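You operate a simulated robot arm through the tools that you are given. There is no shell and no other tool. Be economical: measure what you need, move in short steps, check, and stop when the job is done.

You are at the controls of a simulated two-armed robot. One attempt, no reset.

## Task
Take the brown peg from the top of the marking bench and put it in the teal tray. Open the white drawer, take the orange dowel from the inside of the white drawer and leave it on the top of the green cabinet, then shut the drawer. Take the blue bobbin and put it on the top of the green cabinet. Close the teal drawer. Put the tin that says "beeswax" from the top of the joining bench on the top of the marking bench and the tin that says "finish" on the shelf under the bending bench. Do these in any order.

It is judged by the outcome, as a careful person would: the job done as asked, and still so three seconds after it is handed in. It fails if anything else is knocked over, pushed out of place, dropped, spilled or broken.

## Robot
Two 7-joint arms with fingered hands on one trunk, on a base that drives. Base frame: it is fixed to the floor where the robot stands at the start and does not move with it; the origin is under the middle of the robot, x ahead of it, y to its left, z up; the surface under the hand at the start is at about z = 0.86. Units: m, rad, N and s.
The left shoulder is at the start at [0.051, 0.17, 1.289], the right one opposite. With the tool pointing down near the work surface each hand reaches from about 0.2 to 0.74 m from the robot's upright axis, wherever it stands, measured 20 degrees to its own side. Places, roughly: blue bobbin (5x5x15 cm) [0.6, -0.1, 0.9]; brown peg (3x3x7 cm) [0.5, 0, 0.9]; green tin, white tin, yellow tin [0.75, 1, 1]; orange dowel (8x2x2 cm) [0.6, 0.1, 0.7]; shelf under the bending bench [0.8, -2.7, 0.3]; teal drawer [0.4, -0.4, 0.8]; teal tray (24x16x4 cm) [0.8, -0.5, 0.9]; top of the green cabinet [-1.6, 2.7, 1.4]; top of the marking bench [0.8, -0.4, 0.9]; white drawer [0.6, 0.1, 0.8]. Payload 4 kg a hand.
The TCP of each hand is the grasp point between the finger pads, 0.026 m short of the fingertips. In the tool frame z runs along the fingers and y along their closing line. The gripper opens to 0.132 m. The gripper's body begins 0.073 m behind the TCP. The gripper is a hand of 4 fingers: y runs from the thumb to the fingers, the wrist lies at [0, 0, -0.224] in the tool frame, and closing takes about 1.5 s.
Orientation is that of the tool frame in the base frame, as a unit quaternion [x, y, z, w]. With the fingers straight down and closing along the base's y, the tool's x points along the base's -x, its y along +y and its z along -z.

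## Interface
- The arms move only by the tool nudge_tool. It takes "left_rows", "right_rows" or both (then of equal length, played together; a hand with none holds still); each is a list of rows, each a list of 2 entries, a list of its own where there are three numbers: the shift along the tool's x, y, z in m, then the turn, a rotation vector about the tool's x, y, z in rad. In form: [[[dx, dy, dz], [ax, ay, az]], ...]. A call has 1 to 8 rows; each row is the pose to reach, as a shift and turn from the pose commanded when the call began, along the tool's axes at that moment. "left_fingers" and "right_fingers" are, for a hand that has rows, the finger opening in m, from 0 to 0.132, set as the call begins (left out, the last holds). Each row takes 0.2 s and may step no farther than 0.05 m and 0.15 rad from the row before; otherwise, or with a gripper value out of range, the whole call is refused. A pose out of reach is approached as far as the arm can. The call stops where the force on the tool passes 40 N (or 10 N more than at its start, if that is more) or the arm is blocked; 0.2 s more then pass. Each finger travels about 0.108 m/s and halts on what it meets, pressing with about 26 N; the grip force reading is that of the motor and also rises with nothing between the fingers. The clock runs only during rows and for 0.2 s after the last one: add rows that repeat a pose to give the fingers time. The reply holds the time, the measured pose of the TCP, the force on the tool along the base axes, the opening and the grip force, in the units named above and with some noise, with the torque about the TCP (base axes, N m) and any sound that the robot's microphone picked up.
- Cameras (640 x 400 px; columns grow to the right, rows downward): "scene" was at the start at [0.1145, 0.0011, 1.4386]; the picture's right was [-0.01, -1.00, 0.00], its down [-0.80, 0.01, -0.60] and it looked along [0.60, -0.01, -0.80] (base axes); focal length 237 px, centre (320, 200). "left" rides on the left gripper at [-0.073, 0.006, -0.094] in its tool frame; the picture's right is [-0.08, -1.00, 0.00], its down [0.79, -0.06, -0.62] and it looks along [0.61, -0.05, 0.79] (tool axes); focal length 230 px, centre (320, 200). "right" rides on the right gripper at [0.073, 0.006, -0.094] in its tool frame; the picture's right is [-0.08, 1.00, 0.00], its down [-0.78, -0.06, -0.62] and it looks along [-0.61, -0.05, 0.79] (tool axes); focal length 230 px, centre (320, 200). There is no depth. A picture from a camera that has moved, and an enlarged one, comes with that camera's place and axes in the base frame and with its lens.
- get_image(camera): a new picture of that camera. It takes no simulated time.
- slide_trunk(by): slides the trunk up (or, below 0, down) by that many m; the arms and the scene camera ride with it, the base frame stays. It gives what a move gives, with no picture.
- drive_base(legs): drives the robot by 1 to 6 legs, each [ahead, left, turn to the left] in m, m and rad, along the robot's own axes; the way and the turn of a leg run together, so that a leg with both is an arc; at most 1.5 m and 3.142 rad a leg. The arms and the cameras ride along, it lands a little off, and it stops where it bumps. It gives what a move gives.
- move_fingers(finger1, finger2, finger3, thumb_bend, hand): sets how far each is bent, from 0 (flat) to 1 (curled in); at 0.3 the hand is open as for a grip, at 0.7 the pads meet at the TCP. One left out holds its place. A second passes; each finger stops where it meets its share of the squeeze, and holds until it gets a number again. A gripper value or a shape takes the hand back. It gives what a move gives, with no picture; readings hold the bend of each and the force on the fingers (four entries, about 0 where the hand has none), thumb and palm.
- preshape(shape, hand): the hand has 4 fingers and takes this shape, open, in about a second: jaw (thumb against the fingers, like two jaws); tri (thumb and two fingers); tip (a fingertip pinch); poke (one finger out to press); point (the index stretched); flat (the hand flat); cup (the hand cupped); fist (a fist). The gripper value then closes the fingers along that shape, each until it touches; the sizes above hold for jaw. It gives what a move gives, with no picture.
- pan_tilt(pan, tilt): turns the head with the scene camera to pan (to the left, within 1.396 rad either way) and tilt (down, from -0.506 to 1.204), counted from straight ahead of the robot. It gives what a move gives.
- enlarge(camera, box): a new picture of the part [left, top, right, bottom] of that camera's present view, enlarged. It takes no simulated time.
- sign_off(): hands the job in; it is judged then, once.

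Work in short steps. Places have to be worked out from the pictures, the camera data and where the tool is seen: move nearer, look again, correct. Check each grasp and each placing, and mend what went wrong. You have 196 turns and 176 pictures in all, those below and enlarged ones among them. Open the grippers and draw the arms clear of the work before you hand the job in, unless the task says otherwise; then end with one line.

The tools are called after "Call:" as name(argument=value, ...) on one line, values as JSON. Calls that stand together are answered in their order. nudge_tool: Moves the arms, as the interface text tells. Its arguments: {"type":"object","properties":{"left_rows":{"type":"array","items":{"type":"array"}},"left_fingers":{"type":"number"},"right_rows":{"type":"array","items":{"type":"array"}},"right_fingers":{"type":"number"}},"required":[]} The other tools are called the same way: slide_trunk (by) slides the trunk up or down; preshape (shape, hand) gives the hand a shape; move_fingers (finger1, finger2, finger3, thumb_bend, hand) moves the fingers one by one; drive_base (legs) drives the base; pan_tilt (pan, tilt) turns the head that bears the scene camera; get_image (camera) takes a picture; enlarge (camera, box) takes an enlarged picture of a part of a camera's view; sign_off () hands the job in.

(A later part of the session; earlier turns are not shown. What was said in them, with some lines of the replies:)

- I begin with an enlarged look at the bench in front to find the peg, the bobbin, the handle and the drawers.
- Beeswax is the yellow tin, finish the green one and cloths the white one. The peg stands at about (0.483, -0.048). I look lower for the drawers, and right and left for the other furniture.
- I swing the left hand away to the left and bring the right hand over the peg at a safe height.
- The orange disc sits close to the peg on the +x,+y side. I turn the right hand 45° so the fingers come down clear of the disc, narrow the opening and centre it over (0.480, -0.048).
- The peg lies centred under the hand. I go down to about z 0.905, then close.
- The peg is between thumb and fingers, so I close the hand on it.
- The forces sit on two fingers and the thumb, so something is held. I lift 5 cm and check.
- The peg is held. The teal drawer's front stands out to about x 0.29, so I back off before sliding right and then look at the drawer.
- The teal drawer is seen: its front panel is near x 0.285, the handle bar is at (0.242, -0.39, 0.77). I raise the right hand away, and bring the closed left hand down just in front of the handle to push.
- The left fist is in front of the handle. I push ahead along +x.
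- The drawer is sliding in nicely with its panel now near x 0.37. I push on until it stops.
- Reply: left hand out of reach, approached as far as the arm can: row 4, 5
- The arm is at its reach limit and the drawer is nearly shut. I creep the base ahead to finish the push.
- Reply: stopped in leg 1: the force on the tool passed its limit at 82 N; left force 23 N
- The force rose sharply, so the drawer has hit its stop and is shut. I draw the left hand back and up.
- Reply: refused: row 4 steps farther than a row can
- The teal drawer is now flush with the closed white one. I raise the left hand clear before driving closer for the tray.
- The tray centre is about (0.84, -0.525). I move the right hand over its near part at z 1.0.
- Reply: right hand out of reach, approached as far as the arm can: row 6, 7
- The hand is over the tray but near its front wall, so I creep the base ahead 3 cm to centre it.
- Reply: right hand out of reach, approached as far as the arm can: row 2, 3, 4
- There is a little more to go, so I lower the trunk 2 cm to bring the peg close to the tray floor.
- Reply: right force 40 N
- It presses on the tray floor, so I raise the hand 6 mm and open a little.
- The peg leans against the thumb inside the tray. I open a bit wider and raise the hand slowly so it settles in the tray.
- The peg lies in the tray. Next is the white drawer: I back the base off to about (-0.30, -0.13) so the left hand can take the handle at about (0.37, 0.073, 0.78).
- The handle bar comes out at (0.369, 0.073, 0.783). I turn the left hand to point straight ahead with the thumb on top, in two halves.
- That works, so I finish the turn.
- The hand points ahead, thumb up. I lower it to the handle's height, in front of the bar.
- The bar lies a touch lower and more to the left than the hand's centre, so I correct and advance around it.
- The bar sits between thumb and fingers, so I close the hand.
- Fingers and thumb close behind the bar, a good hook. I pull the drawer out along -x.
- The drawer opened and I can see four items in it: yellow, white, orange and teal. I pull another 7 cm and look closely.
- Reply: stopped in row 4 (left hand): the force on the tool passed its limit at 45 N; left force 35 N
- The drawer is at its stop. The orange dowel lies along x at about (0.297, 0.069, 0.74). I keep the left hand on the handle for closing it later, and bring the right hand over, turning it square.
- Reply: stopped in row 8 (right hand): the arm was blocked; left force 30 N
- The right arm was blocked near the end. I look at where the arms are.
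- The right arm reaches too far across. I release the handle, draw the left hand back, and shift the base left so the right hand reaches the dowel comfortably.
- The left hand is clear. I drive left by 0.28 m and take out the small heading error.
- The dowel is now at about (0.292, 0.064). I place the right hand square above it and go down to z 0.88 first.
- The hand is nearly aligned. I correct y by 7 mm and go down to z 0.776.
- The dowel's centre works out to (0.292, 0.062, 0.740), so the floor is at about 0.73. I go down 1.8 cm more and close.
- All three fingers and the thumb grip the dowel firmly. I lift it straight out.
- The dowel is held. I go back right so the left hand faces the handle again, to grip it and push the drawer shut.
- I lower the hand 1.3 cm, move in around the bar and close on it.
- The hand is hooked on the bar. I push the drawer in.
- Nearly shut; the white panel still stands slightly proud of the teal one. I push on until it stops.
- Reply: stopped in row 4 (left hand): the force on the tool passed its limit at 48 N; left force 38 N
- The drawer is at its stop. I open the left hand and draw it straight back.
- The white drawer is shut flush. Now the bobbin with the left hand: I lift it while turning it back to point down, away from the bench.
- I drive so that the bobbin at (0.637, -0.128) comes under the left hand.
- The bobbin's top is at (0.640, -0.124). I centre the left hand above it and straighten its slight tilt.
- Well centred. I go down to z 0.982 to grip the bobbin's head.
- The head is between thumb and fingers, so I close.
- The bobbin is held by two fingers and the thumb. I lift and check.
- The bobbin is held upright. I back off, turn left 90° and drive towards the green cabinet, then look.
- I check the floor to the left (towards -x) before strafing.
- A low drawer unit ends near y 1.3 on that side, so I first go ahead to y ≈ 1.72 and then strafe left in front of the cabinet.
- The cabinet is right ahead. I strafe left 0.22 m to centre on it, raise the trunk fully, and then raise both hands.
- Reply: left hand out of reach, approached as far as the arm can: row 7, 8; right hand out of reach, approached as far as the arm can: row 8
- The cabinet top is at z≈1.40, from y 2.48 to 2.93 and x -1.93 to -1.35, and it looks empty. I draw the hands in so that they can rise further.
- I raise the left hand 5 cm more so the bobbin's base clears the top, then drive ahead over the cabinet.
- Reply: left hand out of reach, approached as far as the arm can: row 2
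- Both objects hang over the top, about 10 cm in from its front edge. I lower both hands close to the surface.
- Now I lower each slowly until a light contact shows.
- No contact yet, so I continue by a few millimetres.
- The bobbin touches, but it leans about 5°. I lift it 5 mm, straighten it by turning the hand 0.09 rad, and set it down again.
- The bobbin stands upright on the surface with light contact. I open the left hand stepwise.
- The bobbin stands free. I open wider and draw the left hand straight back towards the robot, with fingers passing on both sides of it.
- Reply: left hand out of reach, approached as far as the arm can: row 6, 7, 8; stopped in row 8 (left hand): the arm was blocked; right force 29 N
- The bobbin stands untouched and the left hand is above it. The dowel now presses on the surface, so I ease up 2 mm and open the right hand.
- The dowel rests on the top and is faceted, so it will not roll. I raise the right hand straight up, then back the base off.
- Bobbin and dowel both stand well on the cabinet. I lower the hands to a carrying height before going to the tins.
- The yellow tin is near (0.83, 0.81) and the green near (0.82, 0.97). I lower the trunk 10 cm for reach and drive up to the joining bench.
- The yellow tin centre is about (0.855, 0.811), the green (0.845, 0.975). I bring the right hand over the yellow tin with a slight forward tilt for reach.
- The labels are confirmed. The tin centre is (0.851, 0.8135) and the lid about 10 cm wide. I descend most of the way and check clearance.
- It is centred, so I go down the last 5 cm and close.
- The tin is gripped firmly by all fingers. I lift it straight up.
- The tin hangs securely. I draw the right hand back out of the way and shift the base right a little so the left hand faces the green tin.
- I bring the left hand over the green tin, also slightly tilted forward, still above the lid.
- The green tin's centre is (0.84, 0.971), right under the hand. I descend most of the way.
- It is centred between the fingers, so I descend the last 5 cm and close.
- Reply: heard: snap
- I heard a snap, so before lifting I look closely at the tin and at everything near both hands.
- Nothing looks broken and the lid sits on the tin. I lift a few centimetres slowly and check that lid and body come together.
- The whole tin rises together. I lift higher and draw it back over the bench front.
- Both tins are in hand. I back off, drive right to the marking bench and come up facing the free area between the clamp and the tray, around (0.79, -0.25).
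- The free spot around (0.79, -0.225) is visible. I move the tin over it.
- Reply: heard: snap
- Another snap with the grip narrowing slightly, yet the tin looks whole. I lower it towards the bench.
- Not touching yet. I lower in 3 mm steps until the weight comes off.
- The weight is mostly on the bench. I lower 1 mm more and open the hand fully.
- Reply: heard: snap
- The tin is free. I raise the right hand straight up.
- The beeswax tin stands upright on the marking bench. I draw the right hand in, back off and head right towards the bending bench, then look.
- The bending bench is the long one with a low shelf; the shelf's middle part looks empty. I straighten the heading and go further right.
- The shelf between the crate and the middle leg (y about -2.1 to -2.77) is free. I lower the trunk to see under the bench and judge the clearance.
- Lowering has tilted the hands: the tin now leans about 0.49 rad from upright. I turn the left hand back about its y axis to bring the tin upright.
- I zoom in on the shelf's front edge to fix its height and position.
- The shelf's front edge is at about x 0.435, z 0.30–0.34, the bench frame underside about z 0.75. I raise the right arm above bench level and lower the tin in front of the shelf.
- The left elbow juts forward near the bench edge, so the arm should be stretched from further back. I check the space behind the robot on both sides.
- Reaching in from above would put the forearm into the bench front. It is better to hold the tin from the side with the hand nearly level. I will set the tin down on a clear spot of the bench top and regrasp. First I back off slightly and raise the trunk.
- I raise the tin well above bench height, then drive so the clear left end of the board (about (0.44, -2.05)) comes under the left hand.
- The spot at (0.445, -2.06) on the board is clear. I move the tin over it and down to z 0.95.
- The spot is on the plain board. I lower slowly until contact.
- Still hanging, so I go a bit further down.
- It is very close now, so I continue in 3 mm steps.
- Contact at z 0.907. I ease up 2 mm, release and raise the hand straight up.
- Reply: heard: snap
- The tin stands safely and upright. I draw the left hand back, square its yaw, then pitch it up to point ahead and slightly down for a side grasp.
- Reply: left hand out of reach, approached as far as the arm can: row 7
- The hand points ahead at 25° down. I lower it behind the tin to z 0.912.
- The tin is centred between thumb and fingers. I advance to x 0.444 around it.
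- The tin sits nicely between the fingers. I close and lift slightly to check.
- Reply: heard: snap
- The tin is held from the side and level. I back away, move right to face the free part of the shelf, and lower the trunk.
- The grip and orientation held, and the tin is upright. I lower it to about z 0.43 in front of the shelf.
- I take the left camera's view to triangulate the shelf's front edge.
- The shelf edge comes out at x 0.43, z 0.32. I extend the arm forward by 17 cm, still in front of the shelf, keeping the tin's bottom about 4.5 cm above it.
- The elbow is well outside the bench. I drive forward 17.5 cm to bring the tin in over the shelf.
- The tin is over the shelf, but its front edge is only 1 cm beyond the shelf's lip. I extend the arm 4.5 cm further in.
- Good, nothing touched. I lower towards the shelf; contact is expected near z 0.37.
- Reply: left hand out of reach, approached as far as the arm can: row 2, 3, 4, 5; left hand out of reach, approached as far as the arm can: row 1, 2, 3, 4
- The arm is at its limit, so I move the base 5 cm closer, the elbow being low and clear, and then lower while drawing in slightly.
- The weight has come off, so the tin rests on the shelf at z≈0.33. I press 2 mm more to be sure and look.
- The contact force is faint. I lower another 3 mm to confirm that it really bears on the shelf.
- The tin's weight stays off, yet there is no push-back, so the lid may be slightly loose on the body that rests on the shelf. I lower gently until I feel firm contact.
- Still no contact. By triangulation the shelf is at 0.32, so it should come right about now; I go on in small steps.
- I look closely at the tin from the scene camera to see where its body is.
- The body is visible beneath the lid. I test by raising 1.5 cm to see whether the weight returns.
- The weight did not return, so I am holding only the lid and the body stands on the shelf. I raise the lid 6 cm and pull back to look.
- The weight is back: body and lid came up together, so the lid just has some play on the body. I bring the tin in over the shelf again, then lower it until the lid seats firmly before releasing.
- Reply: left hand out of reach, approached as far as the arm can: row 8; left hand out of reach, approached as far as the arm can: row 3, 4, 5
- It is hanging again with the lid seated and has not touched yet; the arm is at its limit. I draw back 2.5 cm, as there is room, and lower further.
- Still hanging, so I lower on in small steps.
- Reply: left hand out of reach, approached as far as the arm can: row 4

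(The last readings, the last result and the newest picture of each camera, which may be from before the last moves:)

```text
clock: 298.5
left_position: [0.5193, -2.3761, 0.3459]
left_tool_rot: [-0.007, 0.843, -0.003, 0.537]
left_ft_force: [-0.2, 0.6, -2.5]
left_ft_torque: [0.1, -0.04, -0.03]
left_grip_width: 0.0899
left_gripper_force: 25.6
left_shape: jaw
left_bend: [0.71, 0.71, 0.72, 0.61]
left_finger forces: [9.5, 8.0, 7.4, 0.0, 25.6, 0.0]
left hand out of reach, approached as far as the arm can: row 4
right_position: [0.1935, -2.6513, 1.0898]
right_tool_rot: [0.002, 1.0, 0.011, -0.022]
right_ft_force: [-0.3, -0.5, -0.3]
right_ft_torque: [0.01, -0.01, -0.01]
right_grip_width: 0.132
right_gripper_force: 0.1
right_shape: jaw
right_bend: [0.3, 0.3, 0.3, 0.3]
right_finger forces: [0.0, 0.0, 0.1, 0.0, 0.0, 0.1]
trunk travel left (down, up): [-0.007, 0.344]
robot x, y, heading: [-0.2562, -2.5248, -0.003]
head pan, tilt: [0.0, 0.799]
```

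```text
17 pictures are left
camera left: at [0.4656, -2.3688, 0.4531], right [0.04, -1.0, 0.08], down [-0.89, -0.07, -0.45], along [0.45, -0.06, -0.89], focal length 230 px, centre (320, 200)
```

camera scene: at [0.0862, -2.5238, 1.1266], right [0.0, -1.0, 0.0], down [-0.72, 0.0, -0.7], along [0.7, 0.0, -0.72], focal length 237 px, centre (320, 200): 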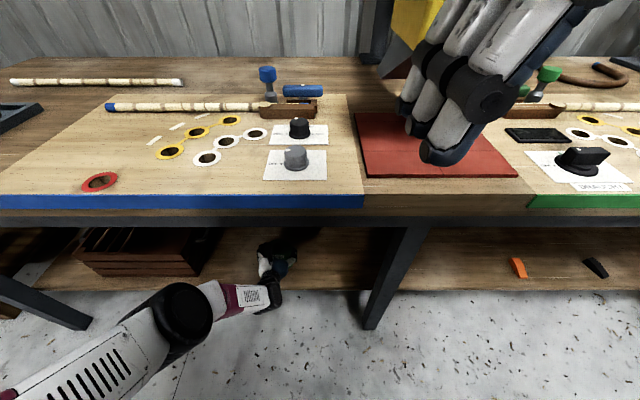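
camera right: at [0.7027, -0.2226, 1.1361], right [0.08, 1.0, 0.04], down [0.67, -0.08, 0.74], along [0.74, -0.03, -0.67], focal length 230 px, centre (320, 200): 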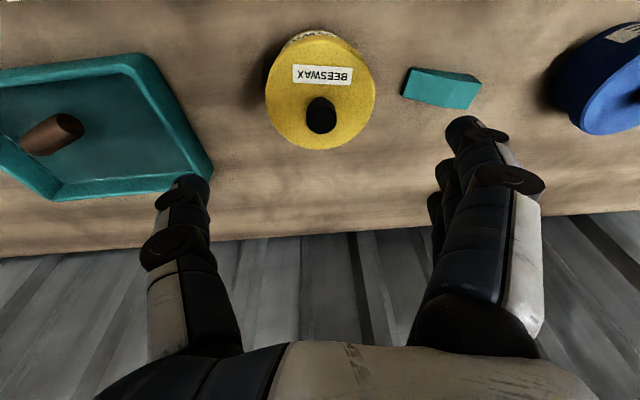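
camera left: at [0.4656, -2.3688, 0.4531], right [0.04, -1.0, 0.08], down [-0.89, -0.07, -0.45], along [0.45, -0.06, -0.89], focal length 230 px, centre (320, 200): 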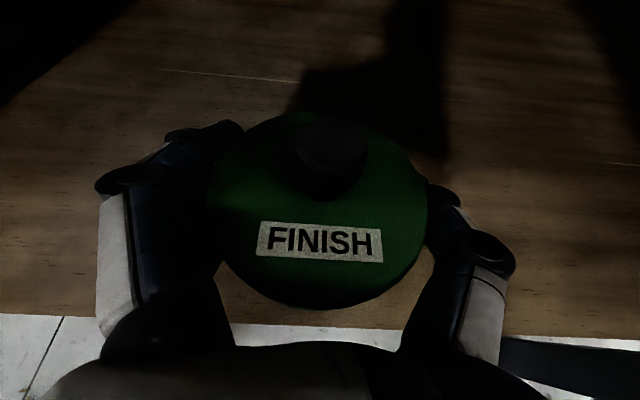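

It begins to touch at z 0.346, so the shelf is at about 0.296. The tin's front is only about 1.5 cm inside the lip, so I lift 8 mm, drive 3.5 cm further in and lower again.

Call:
nudge_tool(left_rows=[[[-0.0045, 0, -0.0021], [0, 0, 0]], [[-0.01, 0, -0.0046], [0, 0, 0]]])

Call:
drive_base(legs=[[0.035, 0, 0.002]])

Call:
nudge_tool(left_rows=[[[0.0036, 0, 0.0017], [0, 0, 0]], [[0.0072, 0, 0.0034], [0, 0, 0]], [[0.0091, 0, 0.0042], [0, 0, 0]], [[0.0091, 0, 0.0042], [0, 0, 0]]])

```text
clock: 299.1
left_position: [0.52, -2.3751, 0.3543]
left_tool_rot: [-0.007, 0.844, -0.002, 0.536]
left_ft_force: [-0.4, -0.4, -4.7]
left_ft_torque: [0.03, 0.02, -0.03]
left_grip_width: 0.0903
left_gripper_force: 26.1
left_shape: jaw
left_bend: [0.71, 0.71, 0.72, 0.61]
left_finger forces: [10.0, 8.1, 6.6, 0.0, 25.0, 0.1]
right_position: [0.1932, -2.6508, 1.0896]
right_tool_rot: [0.002, 1.0, 0.01, -0.022]
right_ft_force: [-0.4, 0.1, -0.4]
right_ft_torque: [0.02, -0.02, -0.01]
right_grip_width: 0.1319
right_gripper_force: 0.0
right_shape: jaw
right_bend: [0.3, 0.3, 0.3, 0.3]
right_finger forces: [0.0, 0.0, 0.1, 0.1, 0.0, 0.1]
trunk travel left (down, up): [-0.007, 0.344]
robot x, y, heading: [-0.2579, -2.5283, 0.001]
head pan, tilt: [0.0, 0.799]
```

```text
clock: 300.0
left_position: [0.5556, -2.3721, 0.3546]
left_tool_rot: [-0.008, 0.844, -0.003, 0.537]
left_ft_force: [0.1, 0.2, -4.4]
left_ft_torque: [0.02, -0.03, 0.01]
left_grip_width: 0.09
left_gripper_force: 26.0
left_shape: jaw
left_bend: [0.71, 0.71, 0.72, 0.61]
left_finger forces: [10.1, 8.1, 6.6, 0.0, 25.0, 0.1]
right_position: [0.2293, -2.6492, 1.0889]
right_tool_rot: [0.001, 1.0, 0.011, -0.023]
right_ft_force: [0.6, -0.3, 0.2]
right_ft_torque: [0.03, 0.03, 0.0]
right_grip_width: 0.1321
right_gripper_force: 0.0
right_shape: jaw
right_bend: [0.3, 0.3, 0.3, 0.3]
right_finger forces: [0.0, 0.1, 0.0, 0.1, 0.0, 0.0]
trunk travel left (down, up): [-0.007, 0.344]
robot x, y, heading: [-0.2191, -2.5248, 0.002]
head pan, tilt: [0.0, 0.799]
```

```text
clock: 301.0
left_position: [0.5543, -2.3741, 0.3475]
left_tool_rot: [-0.008, 0.843, -0.002, 0.537]
left_ft_force: [0.1, 0.6, -0.4]
left_ft_torque: [0.14, -0.05, 0.04]
left_grip_width: 0.09
left_gripper_force: 26.7
left_shape: jaw
left_bend: [0.71, 0.71, 0.72, 0.61]
left_finger forces: [9.6, 7.8, 7.5, 0.0, 25.8, 0.1]
right_position: [0.2275, -2.6495, 1.0889]
right_tool_rot: [0.001, 1.0, 0.011, -0.022]
right_ft_force: [-0.4, 0.5, 0.2]
right_ft_torque: [-0.02, -0.02, -0.03]
right_grip_width: 0.132
right_gripper_force: 0.0
right_shape: jaw
right_bend: [0.3, 0.3, 0.3, 0.3]
right_finger forces: [0.0, 0.1, 0.0, 0.0, 0.1, 0.0]
trunk travel left (down, up): [-0.007, 0.344]
robot x, y, heading: [-0.2235, -2.5294, 0.001]
head pan, tilt: [0.0, 0.799]
```

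The weight is off again, with the tin at x 0.554. I press 2 mm to confirm.

Call:
nudge_tool(left_rows=[[[0.0014, 0, 0.0006], [0, 0, 0]], [[0.0027, 0, 0.0013], [0, 0, 0]], [[0.0027, 0, 0.0013], [0, 0, 0]]])

```text
clock: 301.8
left_position: [0.5544, -2.3739, 0.3458]
left_tool_rot: [-0.007, 0.843, -0.003, 0.538]
left_ft_force: [0.9, -0.8, 0.8]
left_ft_torque: [0.12, -0.1, -0.06]
left_grip_width: 0.09
left_gripper_force: 25.9
left_shape: jaw
left_bend: [0.71, 0.71, 0.72, 0.61]
left_finger forces: [9.2, 8.0, 7.6, 0.0, 26.9, 0.0]
left hand out of reach, approached as far as the arm can: row 2, 3
right_position: [0.2272, -2.65, 1.0892]
right_tool_rot: [-0.001, 1.0, 0.011, -0.021]
right_ft_force: [-0.4, 0.1, -0.1]
right_ft_torque: [0.0, -0.02, 0.0]
right_grip_width: 0.1319
right_gripper_force: 0.0
right_shape: jaw
right_bend: [0.3, 0.3, 0.3, 0.3]
right_finger forces: [0.0, 0.0, 0.0, 0.0, 0.0, 0.0]
trunk travel left (down, up): [-0.007, 0.344]
robot x, y, heading: [-0.2233, -2.5263, 0.004]
head pan, tilt: [0.0, 0.799]
```

It rests on the shelf, supporting all its weight. I open the hand.

Call:
nudge_tool(left_rows=[[[0, 0, 0], [0, 0, 0]], [[0, 0, 0], [0, 0, 0]], [[0, 0, 0], [0, 0, 0]], [[0, 0, 0], [0, 0, 0]], [[0, 0, 0], [0, 0, 0]], [[0, 0, 0], [0, 0, 0]]], left_fingers=0.132)

Call:
get_image(camera="left")

```text
clock: 303.2
left_position: [0.5542, -2.3734, 0.3464]
left_tool_rot: [-0.008, 0.844, -0.002, 0.537]
left_ft_force: [-1.1, 0.4, -0.6]
left_ft_torque: [0.0, -0.02, 0.0]
left_grip_width: 0.1317
left_gripper_force: 0.1
left_shape: jaw
left_bend: [0.3, 0.3, 0.3, 0.3]
left_finger forces: [0.1, 0.0, 0.0, 0.0, 0.0, 0.0]
right_position: [0.2281, -2.6498, 1.0895]
right_tool_rot: [0.0, 1.0, 0.011, -0.024]
right_ft_force: [-1.3, -0.7, -0.9]
right_ft_torque: [0.02, 0.0, 0.02]
right_grip_width: 0.1317
right_gripper_force: 0.2
right_shape: jaw
right_bend: [0.3, 0.3, 0.3, 0.3]
right_finger forces: [0.0, 0.0, 0.0, 0.0, 0.0, 0.0]
trunk travel left (down, up): [-0.007, 0.344]
robot x, y, heading: [-0.2236, -2.5246, 0.003]
head pan, tilt: [0.0, 0.799]
```

```text
16 pictures are left
camera left: at [0.4992, -2.3667, 0.4522], right [0.04, -1.0, 0.08], down [-0.89, -0.08, -0.45], along [0.45, -0.05, -0.89], focal length 230 px, centre (320, 200)
```

left: 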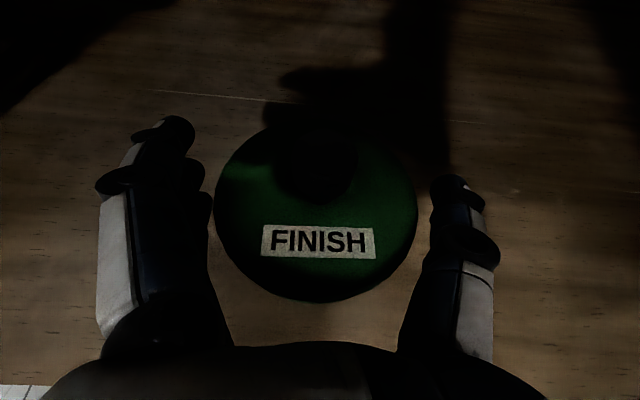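

The tin stands upright and free on the shelf. I back the base straight out.

Call:
drive_base(legs=[[-0.26, 0, 0]])

Call:
pan_tilt(pan=0.1, tilt=0.6)

Call:
enlarge(camera="scene", box=[180, 180, 440, 340])

Call:
get_image(camera="left")

```text
clock: 305.0
left_position: [0.2954, -2.3728, 0.3467]
left_tool_rot: [-0.007, 0.843, -0.002, 0.537]
left_ft_force: [-0.1, -0.4, -0.1]
left_ft_torque: [-0.02, 0.0, -0.01]
left_grip_width: 0.1318
left_gripper_force: 0.1
left_shape: jaw
left_bend: [0.3, 0.3, 0.3, 0.3]
left_finger forces: [0.0, 0.0, 0.0, 0.0, 0.0, 0.0]
right_position: [-0.0307, -2.6507, 1.089]
right_tool_rot: [0.001, 1.0, 0.011, -0.022]
right_ft_force: [0.4, 0.8, -0.1]
right_ft_torque: [0.0, -0.03, -0.04]
right_grip_width: 0.132
right_gripper_force: 0.0
right_shape: jaw
right_bend: [0.3, 0.3, 0.3, 0.3]
right_finger forces: [0.0, 0.0, 0.1, 0.0, 0.0, 0.0]
trunk travel left (down, up): [-0.007, 0.344]
robot x, y, heading: [-0.4853, -2.5263, 0.001]
head pan, tilt: [0.0, 0.799]
```

```text
clock: 305.8
left_position: [0.297, -2.3754, 0.3461]
left_tool_rot: [-0.008, 0.844, -0.002, 0.536]
left_ft_force: [-0.2, -0.7, 0.0]
left_ft_torque: [-0.02, 0.02, -0.01]
left_grip_width: 0.132
left_gripper_force: 0.0
left_shape: jaw
left_bend: [0.3, 0.3, 0.3, 0.3]
left_finger forces: [0.1, 0.0, 0.1, 0.0, 0.0, 0.0]
right_position: [-0.0299, -2.6516, 1.0886]
right_tool_rot: [0.001, 1.0, 0.011, -0.023]
right_ft_force: [0.9, -0.4, -0.1]
right_ft_torque: [0.02, -0.01, 0.0]
right_grip_width: 0.1316
right_gripper_force: 0.1
right_shape: jaw
right_bend: [0.3, 0.3, 0.3, 0.3]
right_finger forces: [0.0, 0.0, 0.0, 0.0, 0.0, 0.0]
trunk travel left (down, up): [-0.007, 0.344]
robot x, y, heading: [-0.4816, -2.528, -0.002]
head pan, tilt: [0.099, 0.6]
```

```text
2.46 times, centred on (310, 260) of scene
camera zoom: at [-0.1297, -2.5149, 1.1436], right [0.1, -0.99, 0.0], down [-0.56, -0.06, -0.82], along [0.82, 0.08, -0.57], focal length 582 px, centre (345, 52)
```

zoom: 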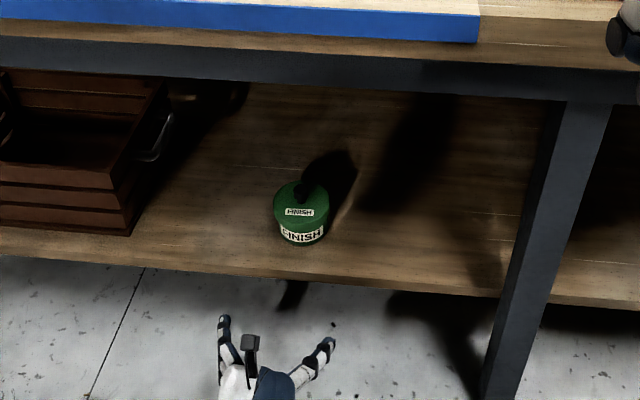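

```text
14 pictures are left
camera left: at [0.2415, -2.3678, 0.4523], right [0.04, -1.0, 0.08], down [-0.89, -0.07, -0.45], along [0.45, -0.05, -0.89], focal length 230 px, centre (320, 200)
```

left: 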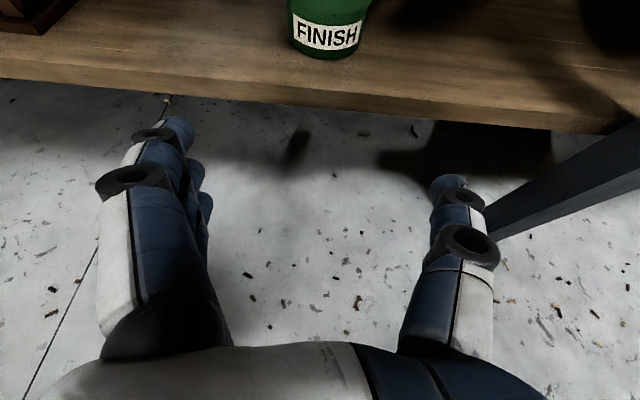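

The finish tin stands upright on the shelf. I raise the trunk, draw the left arm in, and take a final look at the marking bench and drawers.

Call:
slide_trunk(by=0.24)

Call:
nudge_tool(left_rows=[[[0.0, 0, -0.045], [0, 0, 0]], [[-0.02, 0, -0.085], [0, 0, 0]], [[-0.06, 0, -0.105], [0, 0, 0]], [[-0.1, 0, -0.125], [0, 0, 0]], [[-0.14, 0, -0.145], [0, 0, 0]], [[-0.18, 0, -0.165], [0, 0, 0]]])

Call:
drive_base(legs=[[0, 1.3, 0]])

Call:
pan_tilt(pan=0.7, tilt=0.5)

Call:
get_image(camera="scene")

```text
clock: 307.2
left_position: [0.4086, -2.3754, 0.7744]
left_tool_rot: [-0.012, 0.723, -0.012, 0.691]
left_ft_force: [3.3, 1.3, -10.8]
left_ft_torque: [-0.55, -0.37, -0.2]
left_grip_width: 0.1322
left_gripper_force: 0.1
left_shape: jaw
left_bend: [0.31, 0.3, 0.3, 0.3]
left_finger forces: [10.2, 0.0, 0.1, 0.1, 0.0, 0.0]
right_position: [-0.0377, -2.65, 1.237]
right_tool_rot: [0.001, 1.0, 0.011, -0.01]
right_ft_force: [0.1, -0.5, 0.4]
right_ft_torque: [0.03, 0.05, -0.01]
right_grip_width: 0.1319
right_gripper_force: 0.0
right_shape: jaw
right_bend: [0.3, 0.3, 0.3, 0.3]
right_finger forces: [0.0, 0.0, 0.1, 0.0, 0.1, 0.0]
trunk travel left (down, up): [-0.145, 0.207]
robot x, y, heading: [-0.4823, -2.5235, -0.002]
head pan, tilt: [0.099, 0.6]
stopped: the force on the tool passed its limit at 78 N (the readings are from after the stop); the commanded pose is now the measured one
```

```text
clock: 307.5
left_position: [0.4054, -2.3712, 0.7746]
left_tool_rot: [-0.017, 0.72, -0.011, 0.694]
left_ft_force: [15.2, -2.2, -21.9]
left_ft_torque: [-1.12, -0.44, -0.75]
left_grip_width: 0.1316
left_gripper_force: 0.0
left_shape: jaw
left_bend: [0.3, 0.3, 0.3, 0.3]
left_finger forces: [21.4, 0.1, 0.0, 0.0, 0.1, 0.1]
right_position: [-0.0384, -2.6507, 1.2378]
right_tool_rot: [0.001, 1.0, 0.012, -0.008]
right_ft_force: [-0.3, -0.3, 0.4]
right_ft_torque: [-0.01, -0.09, -0.01]
right_grip_width: 0.1319
right_gripper_force: 0.0
right_shape: jaw
right_bend: [0.3, 0.3, 0.3, 0.3]
right_finger forces: [0.1, 0.1, 0.0, 0.0, 0.0, 0.0]
trunk travel left (down, up): [-0.145, 0.207]
robot x, y, heading: [-0.4805, -2.521, 0.002]
head pan, tilt: [0.099, 0.6]
stopped in row 1 (left hand): the force on the tool passed its limit at 89 N (the readings are from after the stop); the commanded pose is now the measured one
```

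```text
clock: 314.5
left_position: [0.4076, -1.5874, 0.775]
left_tool_rot: [-0.011, 0.722, -0.016, 0.692]
left_ft_force: [4.3, -3.3, -7.4]
left_ft_torque: [-0.47, -0.25, -0.59]
left_grip_width: 0.1312
left_gripper_force: 0.1
left_shape: jaw
left_bend: [0.34, 0.34, 0.33, 0.3]
left_finger forces: [10.5, 2.4, 2.1, 0.0, 0.0, 0.0]
right_position: [-0.0375, -1.8594, 1.2384]
right_tool_rot: [0.004, 1.0, 0.013, -0.007]
right_ft_force: [-1.0, -0.5, -0.8]
right_ft_torque: [-0.01, 0.04, -0.05]
right_grip_width: 0.1316
right_gripper_force: 0.1
right_shape: jaw
right_bend: [0.3, 0.3, 0.3, 0.3]
right_finger forces: [0.0, 0.0, 0.0, 0.0, 0.1, 0.1]
trunk travel left (down, up): [-0.145, 0.207]
robot x, y, heading: [-0.4804, -1.7275, -0.008]
head pan, tilt: [0.099, 0.6]
stopped in leg 1: the force on the tool passed its limit at 48 N (the readings are from after the stop); the commanded pose is now the measured one
```

```text
clock: 315.5
left_position: [0.4064, -1.5881, 0.7745]
left_tool_rot: [-0.011, 0.721, -0.015, 0.693]
left_ft_force: [-0.1, -10.6, -7.5]
left_ft_torque: [-0.5, -0.15, -0.25]
left_grip_width: 0.1309
left_gripper_force: 0.0
left_shape: jaw
left_bend: [0.34, 0.34, 0.33, 0.3]
left_finger forces: [10.6, 3.8, 3.9, 0.0, 0.1, 0.1]
right_position: [-0.0373, -1.8589, 1.2358]
right_tool_rot: [0.004, 1.0, 0.012, -0.008]
right_ft_force: [0.5, -0.2, -0.6]
right_ft_torque: [-0.01, 0.03, 0.01]
right_grip_width: 0.1319
right_gripper_force: 0.1
right_shape: jaw
right_bend: [0.3, 0.3, 0.3, 0.3]
right_finger forces: [0.0, 0.0, 0.1, 0.1, 0.0, 0.1]
trunk travel left (down, up): [-0.145, 0.207]
robot x, y, heading: [-0.477, -1.7297, -0.009]
head pan, tilt: [0.7, 0.499]
```

```text
13 pictures are left
camera scene: at [-0.2869, -1.6716, 1.3145], right [0.64, -0.77, 0.0], down [-0.37, -0.3, -0.88], along [0.68, 0.56, -0.48], focal length 237 px, centre (320, 200)
```

scene: 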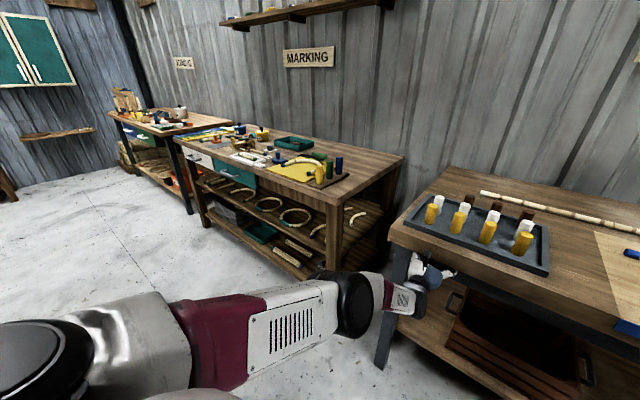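

The trunk slide carried the left hand up under the bench edge and the drive then brought it against a bench leg. I stop batching. First I free the hand: down, away from the leg, then straight back.

Call:
nudge_tool(left_rows=[[[0.012, -0.015, 0], [0, 0, 0]], [[0.03, -0.04, 0], [0, 0, 0]], [[0.035, -0.05, -0.03], [0, 0, 0]], [[0.035, -0.05, -0.075], [0, 0, 0]], [[0.035, -0.05, -0.12], [0, 0, 0]], [[0.035, -0.05, -0.165], [0, 0, 0]], [[0.035, -0.05, -0.2], [0, 0, 0]]])

Call:
get_image(camera="scene")

```text
clock: 317.1
left_position: [0.2021, -1.6374, 0.7508]
left_tool_rot: [-0.011, 0.719, -0.015, 0.694]
left_ft_force: [-0.8, -0.1, 0.1]
left_ft_torque: [-0.01, -0.02, 0.03]
left_grip_width: 0.1318
left_gripper_force: 0.0
left_shape: jaw
left_bend: [0.3, 0.3, 0.3, 0.3]
left_finger forces: [0.0, 0.1, 0.0, 0.1, 0.1, 0.0]
left hand out of reach, approached as far as the arm can: row 1, 2
right_position: [-0.0382, -1.8583, 1.2371]
right_tool_rot: [0.005, 1.0, 0.011, -0.008]
right_ft_force: [-0.4, -0.1, 0.0]
right_ft_torque: [0.01, -0.02, -0.02]
right_grip_width: 0.1316
right_gripper_force: 0.0
right_shape: jaw
right_bend: [0.3, 0.3, 0.3, 0.3]
right_finger forces: [0.0, 0.0, 0.1, 0.1, 0.1, 0.1]
trunk travel left (down, up): [-0.145, 0.207]
robot x, y, heading: [-0.4787, -1.7329, -0.006]
head pan, tilt: [0.7, 0.499]
```

```text
12 pictures are left
camera scene: at [-0.2881, -1.6707, 1.3147], right [0.64, -0.77, 0.0], down [-0.37, -0.31, -0.88], along [0.68, 0.56, -0.48], focal length 237 px, centre (320, 200)
```

scene: 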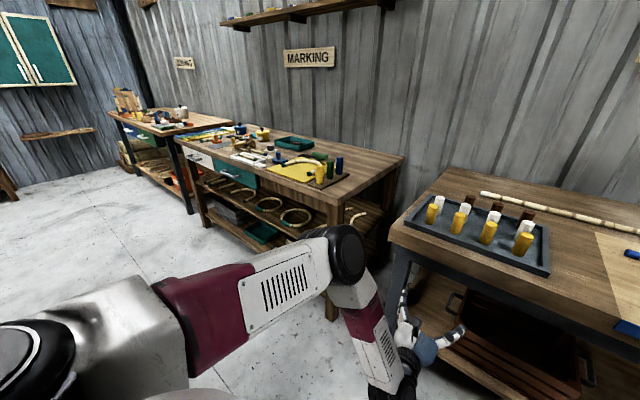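

The hand is free in front of the bench. I check the bending bench, the crate, and the tin on the shelf for any disturbance.

Call:
pan_tilt(pan=-0.6, tilt=0.6)

Call:
get_image(camera="scene")

```text
clock: 318.6
left_position: [0.2025, -1.6368, 0.7491]
left_tool_rot: [-0.012, 0.72, -0.014, 0.693]
left_ft_force: [-0.6, -0.1, 0.7]
left_ft_torque: [0.0, 0.02, 0.03]
left_grip_width: 0.1319
left_gripper_force: 0.0
left_shape: jaw
left_bend: [0.3, 0.3, 0.3, 0.3]
left_finger forces: [0.0, 0.1, 0.0, 0.0, 0.0, 0.1]
right_position: [-0.0376, -1.8584, 1.2371]
right_tool_rot: [0.005, 1.0, 0.013, -0.008]
right_ft_force: [0.6, 0.4, 0.3]
right_ft_torque: [0.01, 0.01, -0.02]
right_grip_width: 0.1318
right_gripper_force: 0.0
right_shape: jaw
right_bend: [0.3, 0.3, 0.3, 0.3]
right_finger forces: [0.1, 0.0, 0.1, 0.0, 0.0, 0.0]
trunk travel left (down, up): [-0.145, 0.207]
robot x, y, heading: [-0.4766, -1.732, -0.005]
head pan, tilt: [-0.6, 0.6]
```

```text
11 pictures are left
camera scene: at [-0.2854, -1.7792, 1.3056], right [-0.57, -0.82, 0.0], down [-0.46, 0.32, -0.83], along [0.68, -0.47, -0.56], focal length 237 px, centre (320, 200)
```

scene: 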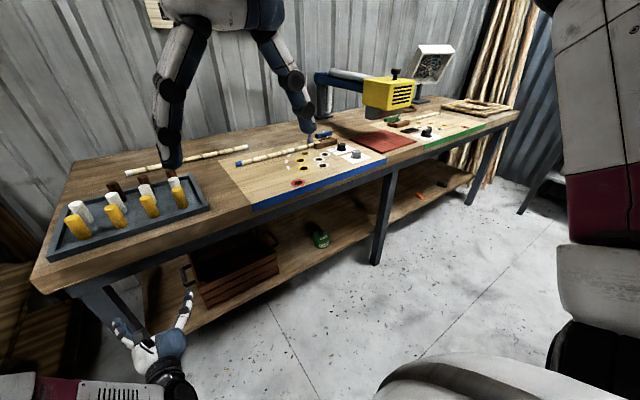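

I enlarge the shelf area to check tin and crate.

Call:
enlarge(camera="scene", box=[170, 180, 400, 320])

```text
2.78 times, centred on (285, 250) of scene
camera zoom: at [-0.2854, -1.7792, 1.3056], right [-0.57, -0.82, 0.0], down [-0.46, 0.32, -0.83], along [0.68, -0.47, -0.56], focal length 658 px, centre (417, 61)
```

zoom: 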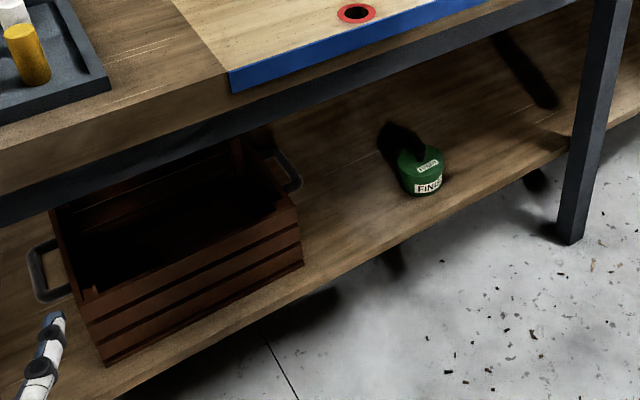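

The tin and crate are undisturbed. One last enlarged look at the marking bench and its drawers.

Call:
pan_tilt(pan=0.7, tilt=0.5)

Call:
enlarge(camera="scene", box=[100, 90, 420, 290])

```text
clock: 320.0
left_position: [0.2031, -1.6374, 0.7495]
left_tool_rot: [-0.012, 0.72, -0.014, 0.694]
left_ft_force: [0.3, 0.0, -0.2]
left_ft_torque: [0.0, 0.0, 0.01]
left_grip_width: 0.1322
left_gripper_force: 0.2
left_shape: jaw
left_bend: [0.3, 0.3, 0.3, 0.3]
left_finger forces: [0.0, 0.1, 0.0, 0.0, 0.0, 0.0]
right_position: [-0.0374, -1.8575, 1.2374]
right_tool_rot: [0.005, 1.0, 0.011, -0.007]
right_ft_force: [0.1, 0.0, 0.5]
right_ft_torque: [0.0, 0.02, 0.02]
right_grip_width: 0.1315
right_gripper_force: 0.0
right_shape: jaw
right_bend: [0.3, 0.3, 0.3, 0.3]
right_finger forces: [0.0, 0.1, 0.0, 0.0, 0.1, 0.1]
trunk travel left (down, up): [-0.145, 0.207]
robot x, y, heading: [-0.4773, -1.729, -0.007]
head pan, tilt: [0.7, 0.499]
```

```text
2.00 times, centred on (260, 190) of scene
camera zoom: at [-0.2879, -1.6708, 1.3147], right [0.64, -0.77, 0.0], down [-0.37, -0.31, -0.88], along [0.68, 0.56, -0.48], focal length 473 px, centre (440, 220)
```

zoom: 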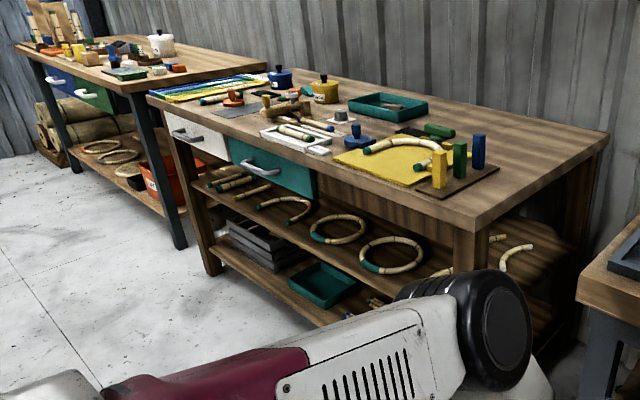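

I zoom once more on the drawer fronts to be sure both are shut.

Call:
enlarge(camera="scene", box=[170, 130, 280, 200])

```text
5.71 times, centred on (225, 165) of scene
camera zoom: at [-0.2879, -1.6708, 1.3147], right [0.64, -0.77, 0.0], down [-0.37, -0.31, -0.88], along [0.68, 0.56, -0.48], focal length 1352 px, centre (863, 400)
```

zoom: 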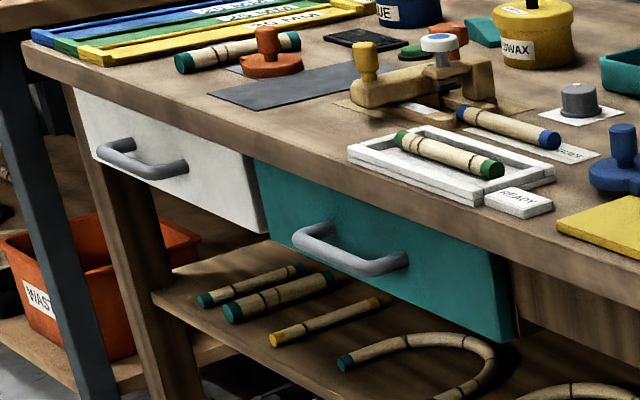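

Both drawers are shut, the beeswax tin and the peg in its tray are in place, and both hands are open and clear. I hand the job in.

Call:
sign_off()

```text
The job is handed in.
```

All the requested moves are done: the peg is in the teal tray, the orange dowel and blue bobbin are on the green cabinet, both drawers are shut, the beeswax tin is on the marking bench, and the finish tin is on the shelf under the bending bench. Near the end the left hand was pulled up under the bending bench edge and dragged along it until it hit a leg (peak about 89 N). In the check afterwards the bench-top pieces, crate and tin looked undisturbed.
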